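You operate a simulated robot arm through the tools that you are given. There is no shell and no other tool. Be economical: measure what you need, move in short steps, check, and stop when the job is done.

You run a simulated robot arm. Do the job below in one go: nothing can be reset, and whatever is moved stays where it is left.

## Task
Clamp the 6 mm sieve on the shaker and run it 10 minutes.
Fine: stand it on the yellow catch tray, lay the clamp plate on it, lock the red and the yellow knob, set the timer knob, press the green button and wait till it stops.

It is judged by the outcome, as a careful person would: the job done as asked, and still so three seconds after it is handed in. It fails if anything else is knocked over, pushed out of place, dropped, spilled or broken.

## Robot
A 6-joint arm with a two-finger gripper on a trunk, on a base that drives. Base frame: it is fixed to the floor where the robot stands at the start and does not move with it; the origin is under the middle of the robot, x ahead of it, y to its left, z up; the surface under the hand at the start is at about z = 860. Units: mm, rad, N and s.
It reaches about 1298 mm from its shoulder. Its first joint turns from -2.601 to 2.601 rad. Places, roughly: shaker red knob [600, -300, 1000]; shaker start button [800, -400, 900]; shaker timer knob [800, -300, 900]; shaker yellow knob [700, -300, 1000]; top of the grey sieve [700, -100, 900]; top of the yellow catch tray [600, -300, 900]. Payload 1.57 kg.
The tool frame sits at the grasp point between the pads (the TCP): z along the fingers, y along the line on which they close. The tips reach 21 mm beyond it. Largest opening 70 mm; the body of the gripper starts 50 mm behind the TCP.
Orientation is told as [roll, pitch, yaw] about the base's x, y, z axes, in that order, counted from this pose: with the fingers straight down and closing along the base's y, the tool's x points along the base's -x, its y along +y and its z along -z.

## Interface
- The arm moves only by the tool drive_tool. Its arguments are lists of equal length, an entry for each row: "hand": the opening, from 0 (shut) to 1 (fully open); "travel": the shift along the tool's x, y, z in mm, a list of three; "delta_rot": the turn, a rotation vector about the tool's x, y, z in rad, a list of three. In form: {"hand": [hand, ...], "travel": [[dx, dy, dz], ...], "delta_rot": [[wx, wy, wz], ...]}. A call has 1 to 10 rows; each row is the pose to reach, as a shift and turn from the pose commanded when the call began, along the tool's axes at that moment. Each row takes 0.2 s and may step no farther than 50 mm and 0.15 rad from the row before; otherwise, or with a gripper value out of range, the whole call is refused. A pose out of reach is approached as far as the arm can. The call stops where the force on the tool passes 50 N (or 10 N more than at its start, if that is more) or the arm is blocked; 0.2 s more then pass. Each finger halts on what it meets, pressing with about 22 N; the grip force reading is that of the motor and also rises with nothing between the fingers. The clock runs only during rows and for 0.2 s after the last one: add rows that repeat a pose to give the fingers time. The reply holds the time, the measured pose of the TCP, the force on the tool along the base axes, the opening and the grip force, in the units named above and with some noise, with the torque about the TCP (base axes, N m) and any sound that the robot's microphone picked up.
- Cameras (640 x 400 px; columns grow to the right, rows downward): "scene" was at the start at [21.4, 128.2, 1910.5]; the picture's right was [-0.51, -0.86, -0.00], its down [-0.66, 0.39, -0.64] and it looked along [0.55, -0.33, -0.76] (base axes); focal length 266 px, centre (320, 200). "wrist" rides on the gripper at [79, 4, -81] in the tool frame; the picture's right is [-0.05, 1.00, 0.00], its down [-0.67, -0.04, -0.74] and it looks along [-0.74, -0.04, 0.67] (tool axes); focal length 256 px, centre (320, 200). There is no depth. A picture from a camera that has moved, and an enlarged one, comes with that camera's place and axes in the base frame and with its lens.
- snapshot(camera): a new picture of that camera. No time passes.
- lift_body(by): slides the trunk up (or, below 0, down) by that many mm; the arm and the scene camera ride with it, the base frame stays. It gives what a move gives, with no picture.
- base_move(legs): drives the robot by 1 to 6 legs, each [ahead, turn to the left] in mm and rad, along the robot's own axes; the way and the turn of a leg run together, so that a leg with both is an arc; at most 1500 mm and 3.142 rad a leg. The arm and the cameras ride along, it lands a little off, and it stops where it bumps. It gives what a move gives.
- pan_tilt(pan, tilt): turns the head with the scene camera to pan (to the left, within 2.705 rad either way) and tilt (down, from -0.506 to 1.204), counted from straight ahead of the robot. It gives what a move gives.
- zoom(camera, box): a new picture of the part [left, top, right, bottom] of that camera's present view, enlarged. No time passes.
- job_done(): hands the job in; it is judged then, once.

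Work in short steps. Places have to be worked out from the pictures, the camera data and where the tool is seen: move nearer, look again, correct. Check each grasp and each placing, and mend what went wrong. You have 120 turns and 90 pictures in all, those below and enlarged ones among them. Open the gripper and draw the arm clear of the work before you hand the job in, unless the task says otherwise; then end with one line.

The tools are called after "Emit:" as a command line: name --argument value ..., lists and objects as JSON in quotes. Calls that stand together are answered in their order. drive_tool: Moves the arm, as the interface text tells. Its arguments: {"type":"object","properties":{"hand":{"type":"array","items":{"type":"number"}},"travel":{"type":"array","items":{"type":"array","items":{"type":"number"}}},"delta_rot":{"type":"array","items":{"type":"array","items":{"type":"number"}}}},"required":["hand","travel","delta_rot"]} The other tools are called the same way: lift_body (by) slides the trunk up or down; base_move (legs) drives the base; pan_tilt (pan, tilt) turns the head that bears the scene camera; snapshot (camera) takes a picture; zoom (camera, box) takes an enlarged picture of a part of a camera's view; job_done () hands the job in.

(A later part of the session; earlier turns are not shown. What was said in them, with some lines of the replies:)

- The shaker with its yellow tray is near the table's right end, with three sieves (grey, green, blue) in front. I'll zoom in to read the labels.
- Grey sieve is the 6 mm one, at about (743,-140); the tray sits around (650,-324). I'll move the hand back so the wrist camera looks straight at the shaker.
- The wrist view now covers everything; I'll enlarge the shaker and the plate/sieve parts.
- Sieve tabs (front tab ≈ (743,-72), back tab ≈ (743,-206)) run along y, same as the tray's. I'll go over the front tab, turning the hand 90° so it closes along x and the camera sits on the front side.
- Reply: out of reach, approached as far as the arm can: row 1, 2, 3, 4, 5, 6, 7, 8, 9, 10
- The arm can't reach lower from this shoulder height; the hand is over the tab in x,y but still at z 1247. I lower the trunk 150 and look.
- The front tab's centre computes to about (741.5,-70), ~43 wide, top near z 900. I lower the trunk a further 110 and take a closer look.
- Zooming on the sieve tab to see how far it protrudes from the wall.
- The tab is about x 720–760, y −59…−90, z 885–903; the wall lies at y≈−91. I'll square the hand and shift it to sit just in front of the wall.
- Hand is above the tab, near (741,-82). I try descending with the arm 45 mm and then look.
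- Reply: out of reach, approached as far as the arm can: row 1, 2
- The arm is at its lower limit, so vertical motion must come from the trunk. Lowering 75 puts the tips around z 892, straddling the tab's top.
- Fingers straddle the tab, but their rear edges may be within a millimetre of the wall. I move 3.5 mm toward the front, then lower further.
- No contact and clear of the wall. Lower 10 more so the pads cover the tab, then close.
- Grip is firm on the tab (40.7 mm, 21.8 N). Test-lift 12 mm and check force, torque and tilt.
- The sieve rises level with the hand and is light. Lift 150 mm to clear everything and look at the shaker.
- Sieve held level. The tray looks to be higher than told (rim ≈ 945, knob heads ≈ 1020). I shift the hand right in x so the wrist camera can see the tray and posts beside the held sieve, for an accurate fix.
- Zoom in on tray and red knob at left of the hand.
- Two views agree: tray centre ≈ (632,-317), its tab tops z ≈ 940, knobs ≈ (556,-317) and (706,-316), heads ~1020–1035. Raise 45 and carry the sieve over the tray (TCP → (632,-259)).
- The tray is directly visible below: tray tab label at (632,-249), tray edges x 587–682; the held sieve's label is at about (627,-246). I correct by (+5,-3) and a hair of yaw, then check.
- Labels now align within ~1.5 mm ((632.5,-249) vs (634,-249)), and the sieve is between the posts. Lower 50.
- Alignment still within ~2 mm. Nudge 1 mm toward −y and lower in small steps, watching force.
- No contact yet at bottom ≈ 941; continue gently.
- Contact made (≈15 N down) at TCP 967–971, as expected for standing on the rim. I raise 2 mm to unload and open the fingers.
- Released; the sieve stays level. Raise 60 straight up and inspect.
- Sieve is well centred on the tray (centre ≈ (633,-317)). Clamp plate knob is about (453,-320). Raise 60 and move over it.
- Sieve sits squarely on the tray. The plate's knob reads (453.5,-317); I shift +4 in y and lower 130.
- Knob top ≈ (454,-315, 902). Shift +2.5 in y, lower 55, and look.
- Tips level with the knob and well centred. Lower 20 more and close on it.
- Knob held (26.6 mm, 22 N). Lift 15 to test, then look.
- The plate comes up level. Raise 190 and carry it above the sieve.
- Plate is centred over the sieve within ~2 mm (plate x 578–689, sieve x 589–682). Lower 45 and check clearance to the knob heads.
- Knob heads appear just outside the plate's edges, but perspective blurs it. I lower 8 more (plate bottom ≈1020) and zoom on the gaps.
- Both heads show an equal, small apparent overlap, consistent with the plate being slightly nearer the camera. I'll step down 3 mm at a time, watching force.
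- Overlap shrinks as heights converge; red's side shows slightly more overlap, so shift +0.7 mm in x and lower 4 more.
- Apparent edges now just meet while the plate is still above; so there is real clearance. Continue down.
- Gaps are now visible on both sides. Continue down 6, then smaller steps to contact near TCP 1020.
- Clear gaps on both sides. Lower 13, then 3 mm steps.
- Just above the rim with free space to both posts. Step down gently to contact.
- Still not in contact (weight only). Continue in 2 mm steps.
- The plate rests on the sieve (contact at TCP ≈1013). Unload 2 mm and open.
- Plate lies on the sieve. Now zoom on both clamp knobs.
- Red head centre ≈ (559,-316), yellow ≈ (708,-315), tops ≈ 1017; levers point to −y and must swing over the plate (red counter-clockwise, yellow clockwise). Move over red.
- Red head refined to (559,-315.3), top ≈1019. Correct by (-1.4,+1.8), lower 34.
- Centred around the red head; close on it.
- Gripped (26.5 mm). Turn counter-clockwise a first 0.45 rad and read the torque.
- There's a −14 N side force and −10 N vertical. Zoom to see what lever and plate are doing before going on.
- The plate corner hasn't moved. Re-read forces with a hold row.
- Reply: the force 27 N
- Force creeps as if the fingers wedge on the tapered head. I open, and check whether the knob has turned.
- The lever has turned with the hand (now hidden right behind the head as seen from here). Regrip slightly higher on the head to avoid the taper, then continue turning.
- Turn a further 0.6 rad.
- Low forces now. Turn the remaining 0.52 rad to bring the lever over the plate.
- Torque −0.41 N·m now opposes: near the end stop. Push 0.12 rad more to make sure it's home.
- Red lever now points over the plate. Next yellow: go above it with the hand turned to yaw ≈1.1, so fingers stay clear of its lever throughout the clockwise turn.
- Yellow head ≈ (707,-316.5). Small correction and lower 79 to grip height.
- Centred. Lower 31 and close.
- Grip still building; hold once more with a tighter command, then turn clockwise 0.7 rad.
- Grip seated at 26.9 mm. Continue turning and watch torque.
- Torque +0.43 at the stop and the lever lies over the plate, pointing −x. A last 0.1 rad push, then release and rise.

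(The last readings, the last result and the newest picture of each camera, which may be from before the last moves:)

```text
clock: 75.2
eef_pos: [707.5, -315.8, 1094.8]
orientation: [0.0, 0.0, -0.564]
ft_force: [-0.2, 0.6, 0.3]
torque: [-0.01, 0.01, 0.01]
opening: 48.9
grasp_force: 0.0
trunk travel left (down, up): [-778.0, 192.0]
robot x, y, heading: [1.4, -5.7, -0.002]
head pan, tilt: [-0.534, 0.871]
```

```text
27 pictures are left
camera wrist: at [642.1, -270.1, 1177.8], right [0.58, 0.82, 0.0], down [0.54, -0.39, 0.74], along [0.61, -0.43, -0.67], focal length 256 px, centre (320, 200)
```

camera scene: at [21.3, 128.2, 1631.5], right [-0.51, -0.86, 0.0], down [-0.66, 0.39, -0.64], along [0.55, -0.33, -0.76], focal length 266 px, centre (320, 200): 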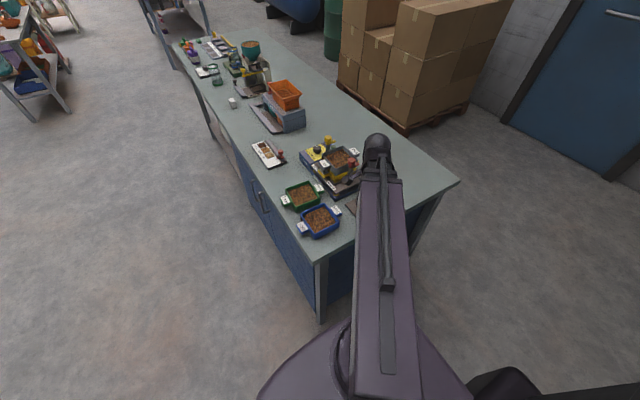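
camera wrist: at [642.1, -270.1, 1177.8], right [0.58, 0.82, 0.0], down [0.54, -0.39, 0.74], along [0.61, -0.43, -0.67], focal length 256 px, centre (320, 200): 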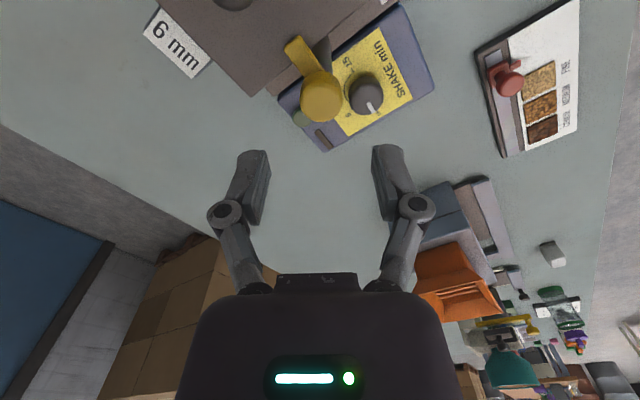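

Both levers over the plate. Now the timer dial; zoom on it.

Emit:
zoom --camera "wrist" --box '[280, 20, 440, 160]'

Emit:
zoom --camera "scene" --box '[300, 130, 360, 180]'

```text
2.86 times, centred on (360, 90) of wrist
camera zoom: at [642.1, -270.1, 1177.8], right [0.58, 0.82, 0.0], down [0.54, -0.39, 0.74], along [0.61, -0.43, -0.67], focal length 731 px, centre (206, 514)
```

zoom: 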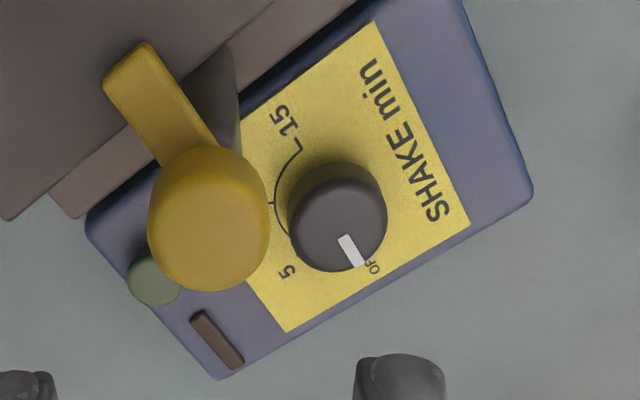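

```text
8.00 times, centred on (330, 155) of scene
camera zoom: at [21.6, 128.2, 1759.5], right [-0.51, -0.86, 0.0], down [-0.66, 0.39, -0.64], along [0.55, -0.33, -0.76], focal length 2128 px, centre (240, 560)
```

zoom: 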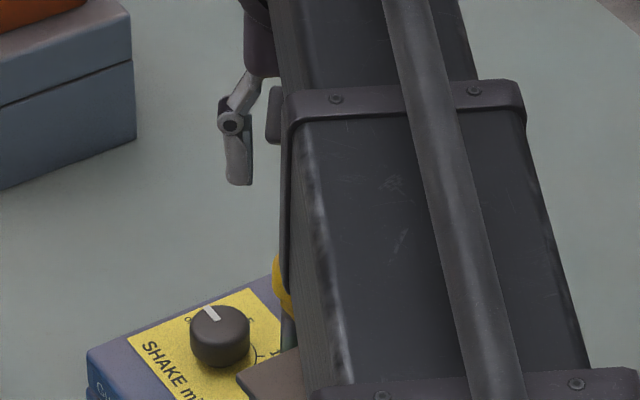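

Dial analysis: knob centre ≈ (778,-305); OFF at +x (0°), 5 at −60°, 10 at −120°, 15 at 180° (seen from above), pointer now at OFF. From here the forearm would sweep low over the yellow clamp knob, so I'll drive round to the front of the bench; first raise the trunk.

Emit:
lift_body --by 185

Emit:
base_move --legs '[[0, 1.3], [620, 0], [0, -1.3]]'

```text
clock: 77.3
eef_pos: [708.1, -315.1, 1281.9]
orientation: [-0.001, 0.001, -0.563]
ft_force: [0.4, -0.8, 0.0]
torque: [-0.01, 0.03, -0.01]
opening: 49.0
grasp_force: 0.2
trunk travel left (down, up): [-963.0, 7.0]
robot x, y, heading: [-0.2, -3.1, -0.002]
head pan, tilt: [-0.534, 0.871]
```

```text
clock: 91.1
eef_pos: [863.1, 287.5, 1281.7]
orientation: [0.001, 0.001, -0.558]
ft_force: [0.8, -0.5, -1.0]
torque: [-0.02, 0.02, 0.0]
opening: 49.2
grasp_force: 0.1
trunk travel left (down, up): [-963.0, 7.0]
robot x, y, heading: [153.5, 571.2, 0.02]
head pan, tilt: [-0.534, 0.871]
```

Moved as planned. Continue along the bench front and turn to face it.

Emit:
base_move --legs '[[850, 0], [0, -1.59]]'

Emit:
snapshot --camera "scene"

```text
clock: 102.5
eef_pos: [690.5, -117.3, 1281.0]
orientation: [0.0, 0.0, -2.185]
ft_force: [0.2, 0.5, -0.2]
torque: [-0.03, -0.01, -0.01]
opening: 49.0
grasp_force: 0.1
trunk travel left (down, up): [-963.0, 7.0]
robot x, y, heading: [987.2, 574.6, -1.604]
head pan, tilt: [-0.534, 0.871]
```

```text
24 pictures are left
camera scene: at [1115.3, 551.2, 1944.5], right [-0.84, 0.54, 0.0], down [0.41, 0.64, -0.65], along [-0.35, -0.54, -0.76], focal length 266 px, centre (320, 200)
```

scene: 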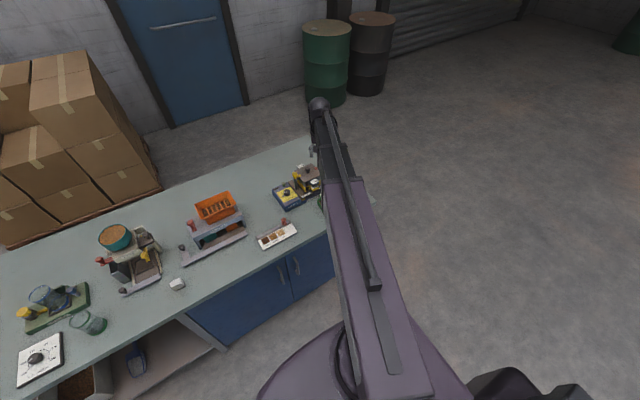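

In front of the bench now, with the dial in open view. Zoom in for a dial and button fix.

Emit:
zoom --camera "scene" --box '[265, 155, 335, 215]'

```text
6.67 times, centred on (300, 185) of scene
camera zoom: at [1115.3, 551.2, 1944.5], right [-0.84, 0.54, 0.0], down [0.41, 0.64, -0.65], along [-0.35, -0.54, -0.76], focal length 1774 px, centre (453, 300)
```

zoom: 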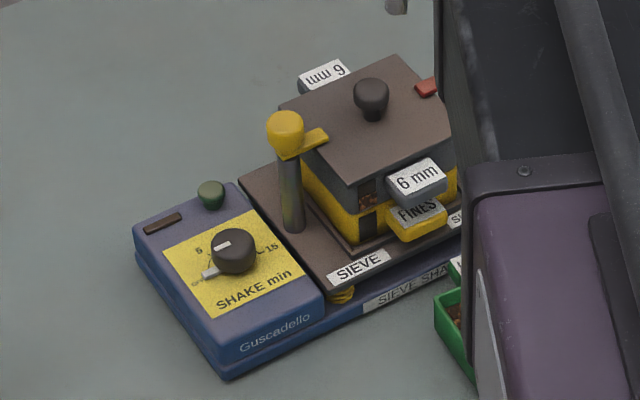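

Cross-fixing with the wrist view: timer knob top ≈ (769,-303, 933), button top ≈ (753.5,-372.5, 920). Move over the timer knob, turning to yaw ≈ −0.75 so one clockwise 120° turn fits.

Emit:
drive_tool --hand '[0.9, 0.9, 0.9, 0.9, 0.9, 0.9, 0.9, 0.9, 0.9, 0.9]' --travel '[[-10.6, 17.1, 0], [-21.3, 34.3, 0], [-31.9, 51.4, 0], [-42.6, 68.5, 0], [-53.2, 85.7, 0], [-63.8, 102.8, 0], [-74.5, 119.9, 0], [-85.1, 137, 0], [-95.8, 154.2, 0], [-106.4, 171.3, 0]]' --delta_rot '[[0, 0, -0.143], [0, 0, -0.286], [0, 0, -0.429], [0, 0, -0.572], [0, 0, -0.715], [0, 0, -0.858], [0, 0, -1.001], [0, 0, -1.144], [0, 0, -1.287], [0, 0, -1.43]]'

Emit:
lift_body --by -190

Emit:
snapshot --camera "wrist"

```text
clock: 104.7
eef_pos: [767.3, -305.7, 1281.3]
orientation: [-0.001, 0.0, -0.751]
ft_force: [-0.6, -0.5, 0.0]
torque: [-0.01, 0.04, -0.01]
opening: 62.8
grasp_force: 0.1
trunk travel left (down, up): [-963.0, 7.0]
robot x, y, heading: [985.4, 575.2, -1.601]
head pan, tilt: [-0.534, 0.871]
```

```text
clock: 106.8
eef_pos: [767.8, -305.8, 1091.6]
orientation: [-0.001, 0.0, -0.755]
ft_force: [0.6, -0.2, -0.4]
torque: [-0.03, 0.03, 0.04]
opening: 63.1
grasp_force: 0.1
trunk travel left (down, up): [-773.0, 197.0]
robot x, y, heading: [986.0, 575.5, -1.606]
head pan, tilt: [-0.534, 0.871]
```

```text
22 pictures are left
camera wrist: at [711.7, -248.0, 1172.9], right [0.72, 0.69, 0.0], down [0.46, -0.48, 0.74], along [0.51, -0.54, -0.67], focal length 256 px, centre (320, 200)
```

wrist: 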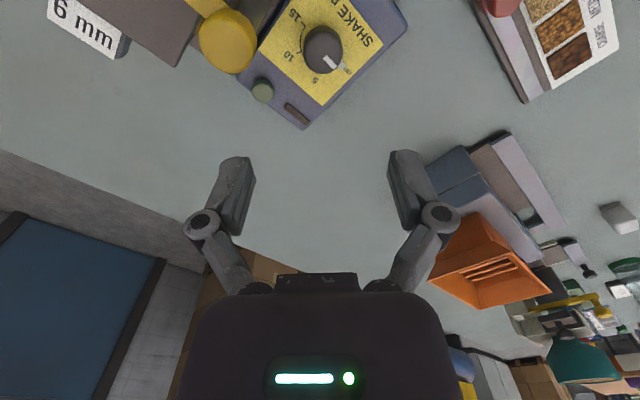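

Knob reads (767–769,-303). Correct by ~2.5 mm and lower 110, then re-check.

Emit:
drive_tool --hand '[0.9]' --travel '[[0.6, 2.2, 0]]' --delta_rot '[[0, 0, 0]]'

Emit:
lift_body --by -110

Emit:
snapshot --camera "wrist"

Emit:
zoom --camera "scene" --box '[250, 130, 350, 215]'

```text
clock: 107.2
eef_pos: [768.3, -302.6, 1091.6]
orientation: [0.001, 0.001, -0.754]
ft_force: [0.3, -0.5, 0.3]
torque: [0.03, -0.01, 0.02]
opening: 62.9
grasp_force: 0.1
trunk travel left (down, up): [-773.0, 197.0]
robot x, y, heading: [986.6, 578.1, -1.606]
head pan, tilt: [-0.534, 0.871]
```

```text
clock: 108.6
eef_pos: [768.6, -302.2, 981.4]
orientation: [-0.002, 0.0, -0.753]
ft_force: [0.5, 0.1, -0.3]
torque: [0.03, 0.04, -0.03]
opening: 62.7
grasp_force: 0.1
trunk travel left (down, up): [-663.0, 307.0]
robot x, y, heading: [985.0, 572.0, -1.606]
head pan, tilt: [-0.534, 0.871]
```

```text
21 pictures are left
camera wrist: at [712.9, -245.6, 1062.9], right [0.72, 0.69, 0.0], down [0.46, -0.48, 0.74], along [0.51, -0.54, -0.67], focal length 256 px, centre (320, 200)
```

wrist: 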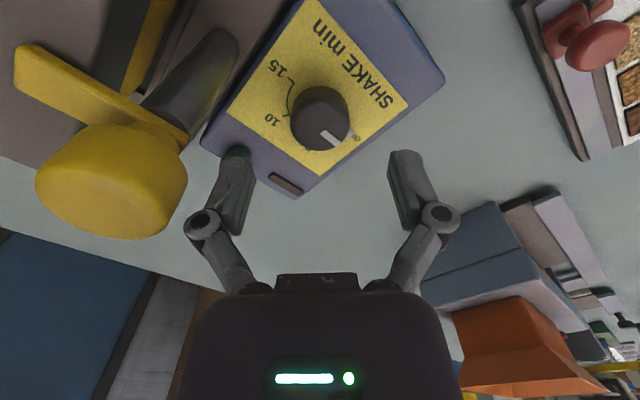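

```text
4.71 times, centred on (300, 172) of scene
camera zoom: at [1115.4, 549.7, 1644.5], right [-0.84, 0.54, 0.0], down [0.41, 0.64, -0.64], along [-0.35, -0.54, -0.76], focal length 1252 px, centre (414, 329)
```

zoom: 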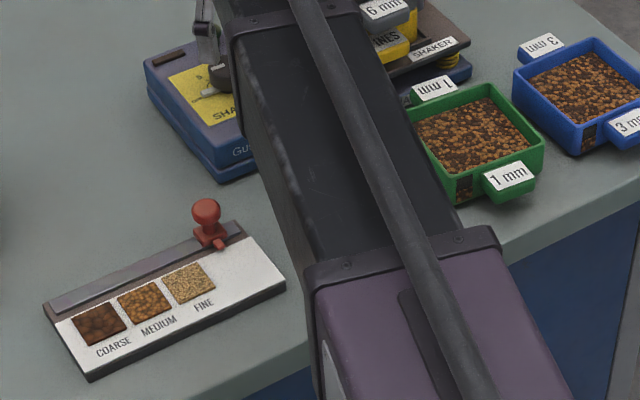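

Hand is centred within ~2 mm and clear of the yellow knob. Lower 44, then gentle.

Emit:
lift_body --by -44

Emit:
lift_body --by -4

Emit:
zoom --camera "wrist" --box '[180, 60, 460, 240]'

```text
clock: 109.5
eef_pos: [768.4, -303.3, 937.4]
orientation: [-0.001, 0.001, -0.753]
ft_force: [-0.2, -0.4, 0.9]
torque: [0.01, -0.02, 0.03]
opening: 63.0
grasp_force: 0.0
trunk travel left (down, up): [-619.0, 351.0]
robot x, y, heading: [986.9, 575.1, -1.599]
head pan, tilt: [-0.534, 0.871]
```

```text
clock: 110.0
eef_pos: [769.4, -302.8, 933.9]
orientation: [0.0, 0.0, -0.754]
ft_force: [-0.5, -0.2, -0.2]
torque: [-0.01, 0.01, 0.0]
opening: 62.8
grasp_force: 0.1
trunk travel left (down, up): [-615.0, 355.0]
robot x, y, heading: [986.7, 575.9, -1.605]
head pan, tilt: [-0.534, 0.871]
```

```text
2.22 times, centred on (320, 150) of wrist
camera zoom: at [712.9, -245.7, 1014.8], right [0.72, 0.69, 0.0], down [0.46, -0.48, 0.74], along [0.51, -0.54, -0.67], focal length 569 px, centre (320, 311)
```

zoom: 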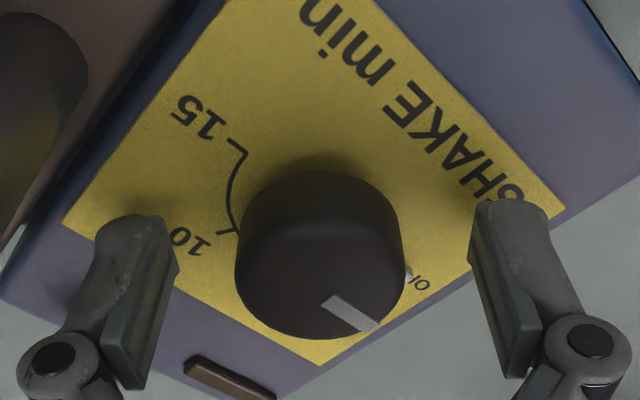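

Knob top at z≈933 and centre ≈ (769,-304): shift 2 mm along −tool x, then close.

Emit:
drive_tool --hand '[0.9, 0.7, 0.55, 0.45, 0.45, 0.45]' --travel '[[-2, 0, 0], [-2, 0, 0], [-2, 0, 0], [-2, 0, 0], [-2, 0, 0], [-2, 0, 0]]' --delta_rot '[[0, 0, 0], [0, 0, 0], [0, 0, 0], [0, 0, 0], [0, 0, 0], [0, 0, 0]]'

```text
clock: 111.4
eef_pos: [769.7, -303.9, 933.2]
orientation: [0.001, 0.0, -0.753]
ft_force: [-1.6, -3.7, 3.6]
torque: [-0.04, 0.04, -0.04]
opening: 33.2
grasp_force: 32.2
trunk travel left (down, up): [-615.0, 355.0]
robot x, y, heading: [984.2, 575.6, -1.609]
head pan, tilt: [-0.534, 0.871]
```

Gripped (33.2 mm). Turn clockwise 1.4 rad first.

Emit:
drive_tool --hand '[0.42, 0.42, 0.42, 0.42, 0.42, 0.42, 0.42, 0.42, 0.42, 0.42]' --travel '[[0, 0, 0], [0, 0, 0], [0, 0, 0], [0, 0, 0], [0, 0, 0], [0, 0, 0], [0, 0, 0], [0, 0, 0], [0, 0, 0], [0, 0, 0]]' --delta_rot '[[0, 0, 0.14], [0, 0, 0.28], [0, 0, 0.42], [0, 0, 0.56], [0, 0, 0.7], [0, 0, 0.84], [0, 0, 0.98], [0, 0, 1.12], [0, 0, 1.26], [0, 0, 1.4]]'

Emit:
zoom --camera "wrist" --box '[180, 60, 460, 240]'

```text
clock: 113.6
eef_pos: [768.2, -304.3, 934.2]
orientation: [-0.001, -0.004, -2.157]
ft_force: [-19.4, -12.4, 14.0]
torque: [-0.37, 0.43, 0.03]
opening: 33.3
grasp_force: 32.2
trunk travel left (down, up): [-615.0, 355.0]
robot x, y, heading: [987.5, 577.4, -1.611]
head pan, tilt: [-0.534, 0.871]
```

```text
2.22 times, centred on (320, 150) of wrist
camera zoom: at [814.7, -240.8, 1014.7], right [0.8, -0.6, 0.0], down [-0.4, -0.53, 0.75], along [-0.45, -0.6, -0.67], focal length 569 px, centre (320, 311)
```

zoom: 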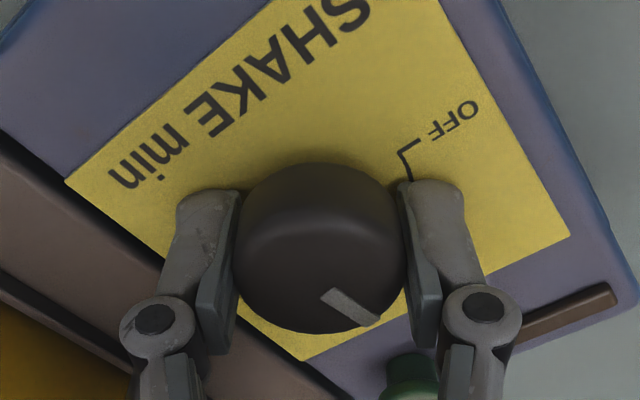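

The knob turns with the hand (pointer ≈ −80°). Ease the side load by 2 mm and turn the remaining 0.69 rad.

Emit:
drive_tool --hand '[0.42, 0.42, 0.42, 0.42, 0.42, 0.42]' --travel '[[-1.5, -0.7, 0], [-1.5, -0.7, 0], [-1.5, -0.7, 0], [-1.5, -0.7, 0], [-1.5, -0.7, 0], [-1.5, -0.7, 0]]' --delta_rot '[[0, 0, 0.12], [0, 0, 0.24], [0, 0, 0.36], [0, 0, 0.48], [0, 0, 0.6], [0, 0, 0.69]]'

Emit:
zoom --camera "wrist" --box '[180, 60, 460, 240]'

```text
clock: 115.0
eef_pos: [767.9, -302.9, 933.6]
orientation: [-0.003, 0.002, -2.846]
ft_force: [-13.7, 17.2, -10.3]
torque: [0.28, -0.63, 0.03]
opening: 33.0
grasp_force: 31.5
trunk travel left (down, up): [-615.0, 355.0]
robot x, y, heading: [986.7, 572.9, -1.61]
head pan, tilt: [-0.534, 0.871]
```

```text
2.22 times, centred on (320, 150) of wrist
camera zoom: at [843.6, -285.0, 1014.9], right [0.24, -0.97, 0.0], down [-0.65, -0.16, 0.74], along [-0.72, -0.18, -0.67], focal length 569 px, centre (320, 311)
```

zoom: 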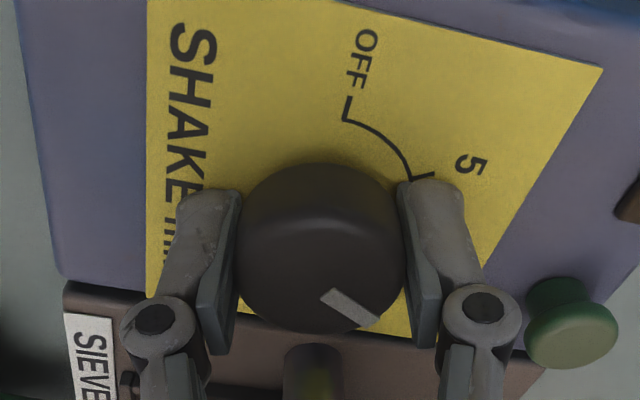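

Open the fingers and rise to check the pointer against the "10" tick.

Emit:
drive_tool --hand '[0.6, 0.8, 0.9]' --travel '[[0, 0, 0], [0, 0, 0], [0, 0, 0]]' --delta_rot '[[0, 0, 0], [0, 0, 0], [0, 0, 0]]'

Emit:
lift_body --by 100

Emit:
zoom --camera "wrist" --box '[240, 20, 440, 150]'

```text
clock: 115.8
eef_pos: [769.8, -306.9, 933.5]
orientation: [0.001, 0.0, -2.846]
ft_force: [-0.5, 0.0, 0.6]
torque: [-0.01, -0.01, -0.01]
opening: 62.8
grasp_force: 0.1
trunk travel left (down, up): [-615.0, 355.0]
robot x, y, heading: [988.3, 576.5, -1.605]
head pan, tilt: [-0.534, 0.871]
```

```text
clock: 117.1
eef_pos: [769.4, -305.4, 1033.2]
orientation: [-0.001, -0.001, -2.846]
ft_force: [-0.3, -0.1, -1.2]
torque: [0.02, 0.0, 0.0]
opening: 63.0
grasp_force: 0.0
trunk travel left (down, up): [-715.0, 255.0]
robot x, y, heading: [988.8, 576.6, -1.609]
head pan, tilt: [-0.534, 0.871]
```

```text
3.08 times, centred on (340, 85) of wrist
camera zoom: at [845.4, -286.5, 1114.7], right [0.24, -0.97, 0.0], down [-0.65, -0.16, 0.74], along [-0.72, -0.18, -0.67], focal length 788 px, centre (258, 554)
```

zoom: 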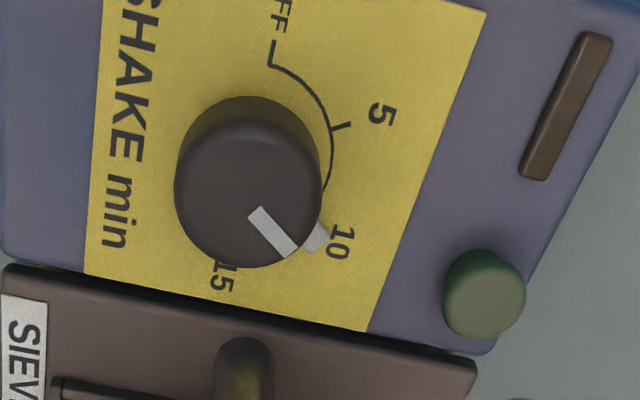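

Pointer sits on "10" (≈ −121° vs −120°). Button top ≈ (754,-372.4, 920). Close the fingers and move above it.

Emit:
drive_tool --hand '[0.6, 0.3, 0, 0, 0]' --travel '[[-17, 30, 0], [-33.8, 59.5, 0], [-33.8, 59.5, 0], [-33.8, 59.5, 0], [-33.8, 59.5, 0]]' --delta_rot '[[0, 0, 0], [0, 0, 0], [0, 0, 0], [0, 0, 0], [0, 0, 0]]'

Emit:
lift_body --by -75

Emit:
snapshot --camera "wrist"

```text
clock: 118.3
eef_pos: [755.5, -372.6, 1032.9]
orientation: [0.0, 0.0, -2.845]
ft_force: [0.7, 0.3, 0.3]
torque: [-0.01, -0.01, 0.01]
opening: 0.3
grasp_force: 22.0
trunk travel left (down, up): [-715.0, 255.0]
robot x, y, heading: [988.4, 571.8, -1.611]
head pan, tilt: [-0.534, 0.871]
```

```text
clock: 119.4
eef_pos: [753.4, -372.1, 959.1]
orientation: [-0.001, 0.001, -2.846]
ft_force: [-0.4, -0.2, 0.1]
torque: [0.01, 0.01, -0.02]
opening: 0.0
grasp_force: 21.8
trunk travel left (down, up): [-640.0, 330.0]
robot x, y, heading: [985.1, 574.6, -1.604]
head pan, tilt: [-0.534, 0.871]
```

```text
15 pictures are left
camera wrist: at [830.3, -353.8, 1039.9], right [0.24, -0.97, 0.0], down [-0.65, -0.16, 0.74], along [-0.72, -0.18, -0.67], focal length 256 px, centre (320, 200)
```

wrist: 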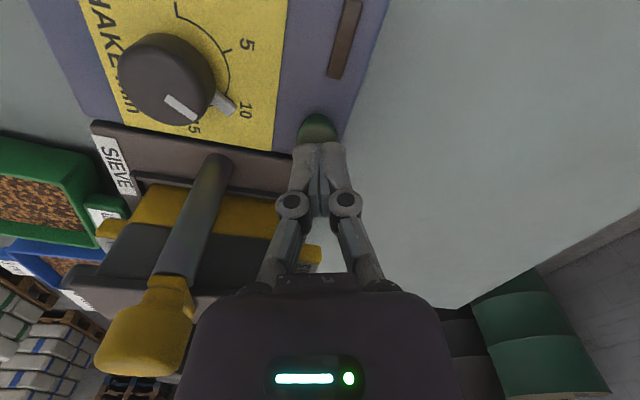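

Fingertips directly over the button. Lower 15, then small presses.

Emit:
lift_body --by -15

Emit:
drive_tool --hand '[0, 0, 0]' --travel '[[0, 0, 2], [0, 0, 4], [0, 0, 6]]' --delta_rot '[[0, 0, 0], [0, 0, 0], [0, 0, 0]]'

```text
clock: 120.1
eef_pos: [754.5, -372.6, 944.5]
orientation: [0.001, 0.0, -2.845]
ft_force: [-0.9, -0.5, 2.6]
torque: [0.01, 0.0, 0.03]
opening: 5.9
grasp_force: 28.7
trunk travel left (down, up): [-625.0, 345.0]
robot x, y, heading: [985.7, 577.7, -1.605]
head pan, tilt: [-0.534, 0.871]
heard: click
```

```text
clock: 120.9
eef_pos: [754.6, -373.7, 944.3]
orientation: [-0.001, 0.002, -2.845]
ft_force: [0.0, -1.1, 2.2]
torque: [-0.06, -0.01, 0.02]
opening: 6.0
grasp_force: 28.8
out of reach, approached as far as the arm can: row 2, 3
trunk travel left (down, up): [-625.0, 345.0]
robot x, y, heading: [986.9, 576.8, -1.603]
head pan, tilt: [-0.534, 0.871]
```

A click was heard. Withdraw upward and check whether the shaker runs.

Emit:
lift_body --by 40

Emit:
snapshot --camera "wrist"

```text
clock: 121.7
eef_pos: [753.7, -372.7, 982.5]
orientation: [0.001, -0.001, -2.846]
ft_force: [0.1, -0.1, 0.6]
torque: [0.01, -0.02, 0.01]
opening: 0.0
grasp_force: 28.2
trunk travel left (down, up): [-665.0, 305.0]
robot x, y, heading: [983.5, 575.6, -1.606]
head pan, tilt: [-0.534, 0.871]
```

```text
14 pictures are left
camera wrist: at [830.2, -354.0, 1064.7], right [0.24, -0.97, 0.0], down [-0.65, -0.16, 0.74], along [-0.72, -0.18, -0.67], focal length 256 px, centre (320, 200)
```

wrist: 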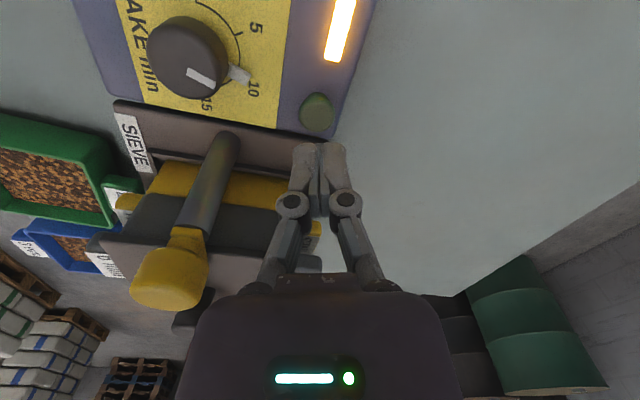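

The lamp glows: it's running. Raise the arm clear and wait.

Emit:
lift_body --by 150

Emit:
drive_tool --hand '[0.3, 0.6, 0.9, 0.9, 0.9, 0.9, 0.9, 0.9, 0.9, 0.9]' --travel '[[25, -25, 0], [50, -50, 0], [75, -75, 0], [100, -100, 0], [125, -125, 0], [125, -125, 0], [125, -125, 0], [125, -125, 0], [125, -125, 0], [125, -125, 0]]' --delta_rot '[[0, 0, 0], [0, 0, 0], [0, 0, 0], [0, 0, 0], [0, 0, 0], [0, 0, 0], [0, 0, 0], [0, 0, 0], [0, 0, 0], [0, 0, 0]]'

Emit:
zoom --camera "scene" --box '[250, 140, 350, 220]'

```text
clock: 123.4
eef_pos: [754.4, -373.8, 1133.0]
orientation: [-0.001, 0.001, -2.844]
ft_force: [0.1, 0.1, 0.8]
torque: [0.01, 0.0, 0.02]
opening: 0.0
grasp_force: 28.6
trunk travel left (down, up): [-815.0, 155.0]
robot x, y, heading: [984.0, 570.1, -1.606]
head pan, tilt: [-0.534, 0.871]
```

```text
clock: 125.6
eef_pos: [837.8, -217.4, 1134.0]
orientation: [0.0, 0.0, -2.846]
ft_force: [0.2, -0.4, 0.2]
torque: [0.02, -0.01, 0.0]
opening: 63.1
grasp_force: 0.1
trunk travel left (down, up): [-815.0, 155.0]
robot x, y, heading: [984.5, 576.4, -1.602]
head pan, tilt: [-0.534, 0.871]
```

```text
5.00 times, centred on (300, 180) of scene
camera zoom: at [1115.4, 549.5, 1796.5], right [-0.84, 0.54, 0.0], down [0.41, 0.64, -0.64], along [-0.35, -0.54, -0.76], focal length 1330 px, centre (420, 300)
```

zoom: 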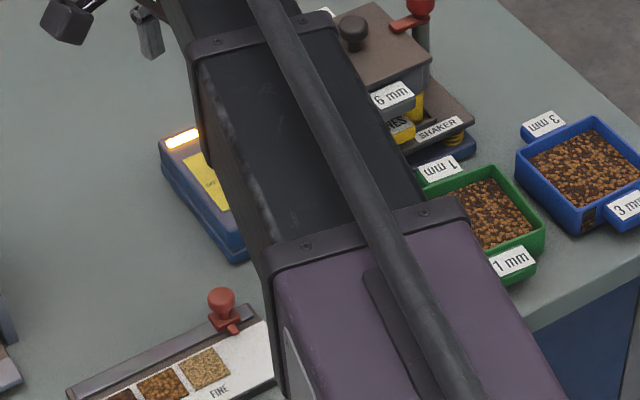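

Lamp lit, red lever over the plate. Raise fully and swing the arm aside to the +x side for a clear view while it runs.

Emit:
lift_body --by 150

Emit:
base_move --legs '[[0, 0.35]]'

Emit:
snapshot --camera "scene"

```text
clock: 127.4
eef_pos: [837.8, -216.6, 1283.1]
orientation: [-0.001, 0.001, -2.844]
ft_force: [0.0, -0.1, -0.3]
torque: [0.01, 0.0, -0.03]
opening: 62.9
grasp_force: 0.1
trunk travel left (down, up): [-965.0, 5.0]
robot x, y, heading: [985.8, 574.5, -1.607]
head pan, tilt: [-0.534, 0.871]
```

```text
clock: 129.3
eef_pos: [1120.5, -219.3, 1284.2]
orientation: [0.001, -0.001, -2.492]
ft_force: [0.0, -0.5, -0.3]
torque: [-0.02, -0.07, 0.02]
opening: 63.1
grasp_force: 0.1
trunk travel left (down, up): [-965.0, 5.0]
robot x, y, heading: [987.9, 573.3, -1.263]
head pan, tilt: [-0.534, 0.871]
```

```text
12 pictures are left
camera scene: at [1119.6, 596.5, 1946.5], right [-0.97, 0.23, 0.0], down [0.17, 0.74, -0.65], along [-0.14, -0.63, -0.76], focal length 266 px, centre (320, 200)
```

scene: 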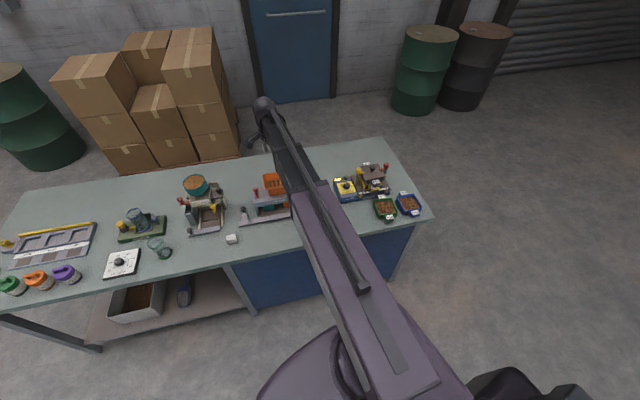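

Clear view of the shaker; zoom on it.

Emit:
zoom --camera "scene" --box '[325, 150, 425, 225]'

```text
5.33 times, centred on (375, 188) of scene
camera zoom: at [1119.6, 596.5, 1946.5], right [-0.97, 0.23, 0.0], down [0.17, 0.74, -0.65], along [-0.14, -0.63, -0.76], focal length 1419 px, centre (27, 267)
```

zoom: 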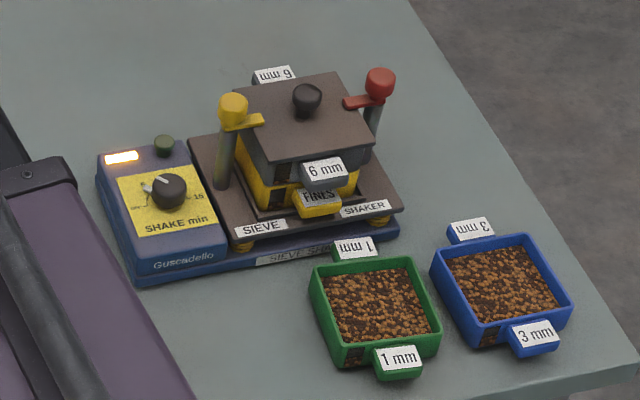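

Everything is seated and both levers lie over the plate; the dial is counting down, lamp on. Wait.

Emit:
drive_tool --hand '[0.9, 0.9, 0.9, 0.9, 0.9, 0.9, 0.9, 0.9, 0.9, 0.9]' --travel '[[0, 0, 0], [0, 0, 0], [0, 0, 0], [0, 0, 0], [0, 0, 0], [0, 0, 0], [0, 0, 0], [0, 0, 0], [0, 0, 0], [0, 0, 0]]' --delta_rot '[[0, 0, 0], [0, 0, 0], [0, 0, 0], [0, 0, 0], [0, 0, 0], [0, 0, 0], [0, 0, 0], [0, 0, 0], [0, 0, 0], [0, 0, 0]]'

Emit:
drive_tool --hand '[0.9, 0.9, 0.9, 0.9, 0.9, 0.9, 0.9, 0.9, 0.9, 0.9]' --travel '[[0, 0, 0], [0, 0, 0], [0, 0, 0], [0, 0, 0], [0, 0, 0], [0, 0, 0], [0, 0, 0], [0, 0, 0], [0, 0, 0], [0, 0, 0]]' --delta_rot '[[0, 0, 0], [0, 0, 0], [0, 0, 0], [0, 0, 0], [0, 0, 0], [0, 0, 0], [0, 0, 0], [0, 0, 0], [0, 0, 0], [0, 0, 0]]'

Emit:
zoom --camera "scene" --box '[325, 150, 425, 225]'

```text
clock: 131.5
eef_pos: [1120.5, -219.7, 1282.7]
orientation: [-0.001, 0.0, -2.491]
ft_force: [0.3, 0.0, -0.2]
torque: [0.01, 0.0, 0.0]
opening: 63.0
grasp_force: 0.0
trunk travel left (down, up): [-965.0, 5.0]
robot x, y, heading: [989.6, 574.9, -1.266]
head pan, tilt: [-0.534, 0.871]
```

```text
clock: 133.7
eef_pos: [1121.2, -220.0, 1283.4]
orientation: [0.001, 0.0, -2.491]
ft_force: [0.3, 0.4, 0.6]
torque: [0.01, -0.03, 0.01]
opening: 62.9
grasp_force: 0.0
trunk travel left (down, up): [-965.0, 5.0]
robot x, y, heading: [986.6, 572.0, -1.261]
head pan, tilt: [-0.534, 0.871]
```

```text
5.33 times, centred on (375, 188) of scene
camera zoom: at [1120.2, 595.4, 1946.5], right [-0.97, 0.23, 0.0], down [0.17, 0.74, -0.64], along [-0.15, -0.63, -0.76], focal length 1419 px, centre (27, 267)
```

zoom: 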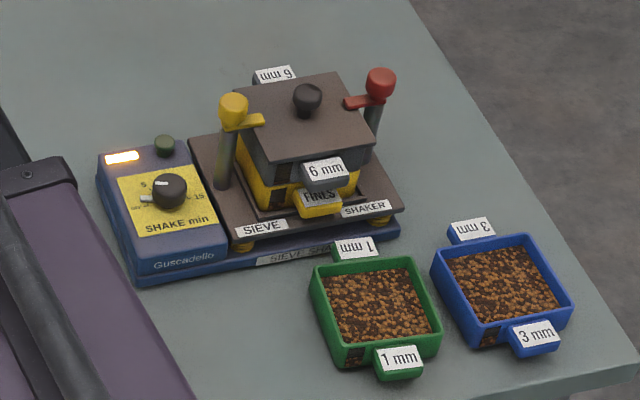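

The pointer is creeping toward OFF; keep waiting.

Emit:
drive_tool --hand '[0.9, 0.9, 0.9, 0.9, 0.9, 0.9, 0.9, 0.9, 0.9, 0.9]' --travel '[[0, 0, 0], [0, 0, 0], [0, 0, 0], [0, 0, 0], [0, 0, 0], [0, 0, 0], [0, 0, 0], [0, 0, 0], [0, 0, 0], [0, 0, 0]]' --delta_rot '[[0, 0, 0], [0, 0, 0], [0, 0, 0], [0, 0, 0], [0, 0, 0], [0, 0, 0], [0, 0, 0], [0, 0, 0], [0, 0, 0], [0, 0, 0]]'

Emit:
drive_tool --hand '[0.9, 0.9, 0.9, 0.9, 0.9, 0.9, 0.9, 0.9, 0.9, 0.9]' --travel '[[0, 0, 0], [0, 0, 0], [0, 0, 0], [0, 0, 0], [0, 0, 0], [0, 0, 0], [0, 0, 0], [0, 0, 0], [0, 0, 0], [0, 0, 0]]' --delta_rot '[[0, 0, 0], [0, 0, 0], [0, 0, 0], [0, 0, 0], [0, 0, 0], [0, 0, 0], [0, 0, 0], [0, 0, 0], [0, 0, 0], [0, 0, 0]]'

Emit:
zoom --camera "scene" --box '[325, 150, 425, 225]'

```text
clock: 135.9
eef_pos: [1118.7, -220.5, 1283.0]
orientation: [0.001, -0.001, -2.495]
ft_force: [0.3, -0.5, 0.6]
torque: [-0.02, 0.0, 0.02]
opening: 63.2
grasp_force: 0.0
trunk travel left (down, up): [-965.0, 5.0]
robot x, y, heading: [988.0, 577.0, -1.267]
head pan, tilt: [-0.534, 0.871]
```

```text
clock: 138.1
eef_pos: [1121.5, -220.3, 1283.3]
orientation: [0.0, 0.0, -2.494]
ft_force: [0.2, 0.1, -0.4]
torque: [-0.01, -0.01, 0.02]
opening: 63.1
grasp_force: 0.1
trunk travel left (down, up): [-965.0, 5.0]
robot x, y, heading: [984.2, 572.3, -1.263]
head pan, tilt: [-0.534, 0.871]
```

```text
5.33 times, centred on (375, 188) of scene
camera zoom: at [1120.2, 595.4, 1946.5], right [-0.97, 0.23, 0.0], down [0.17, 0.74, -0.64], along [-0.15, -0.63, -0.76], focal length 1419 px, centre (27, 267)
```

zoom: 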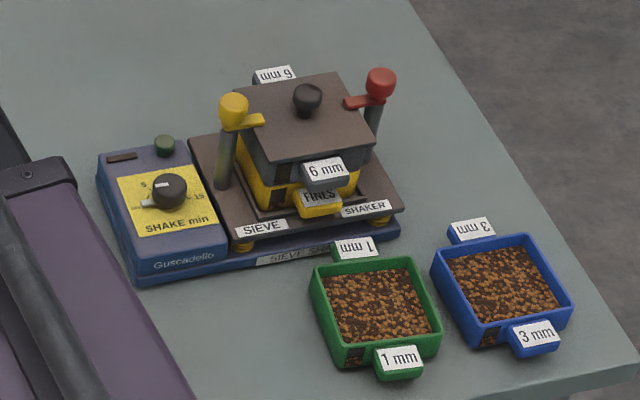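

The lamp is off and the dial is back at OFF; the sieve is still clamped and nothing else has moved. The gripper is open and the arm is clear, so I hand in.

Emit:
job_done

```text
The job is handed in.
```

The 6 mm sieve is on the yellow catch tray under the clamp plate, with the red and yellow knobs locked. The shaker ran with the timer at 10 minutes and has stopped by itself.
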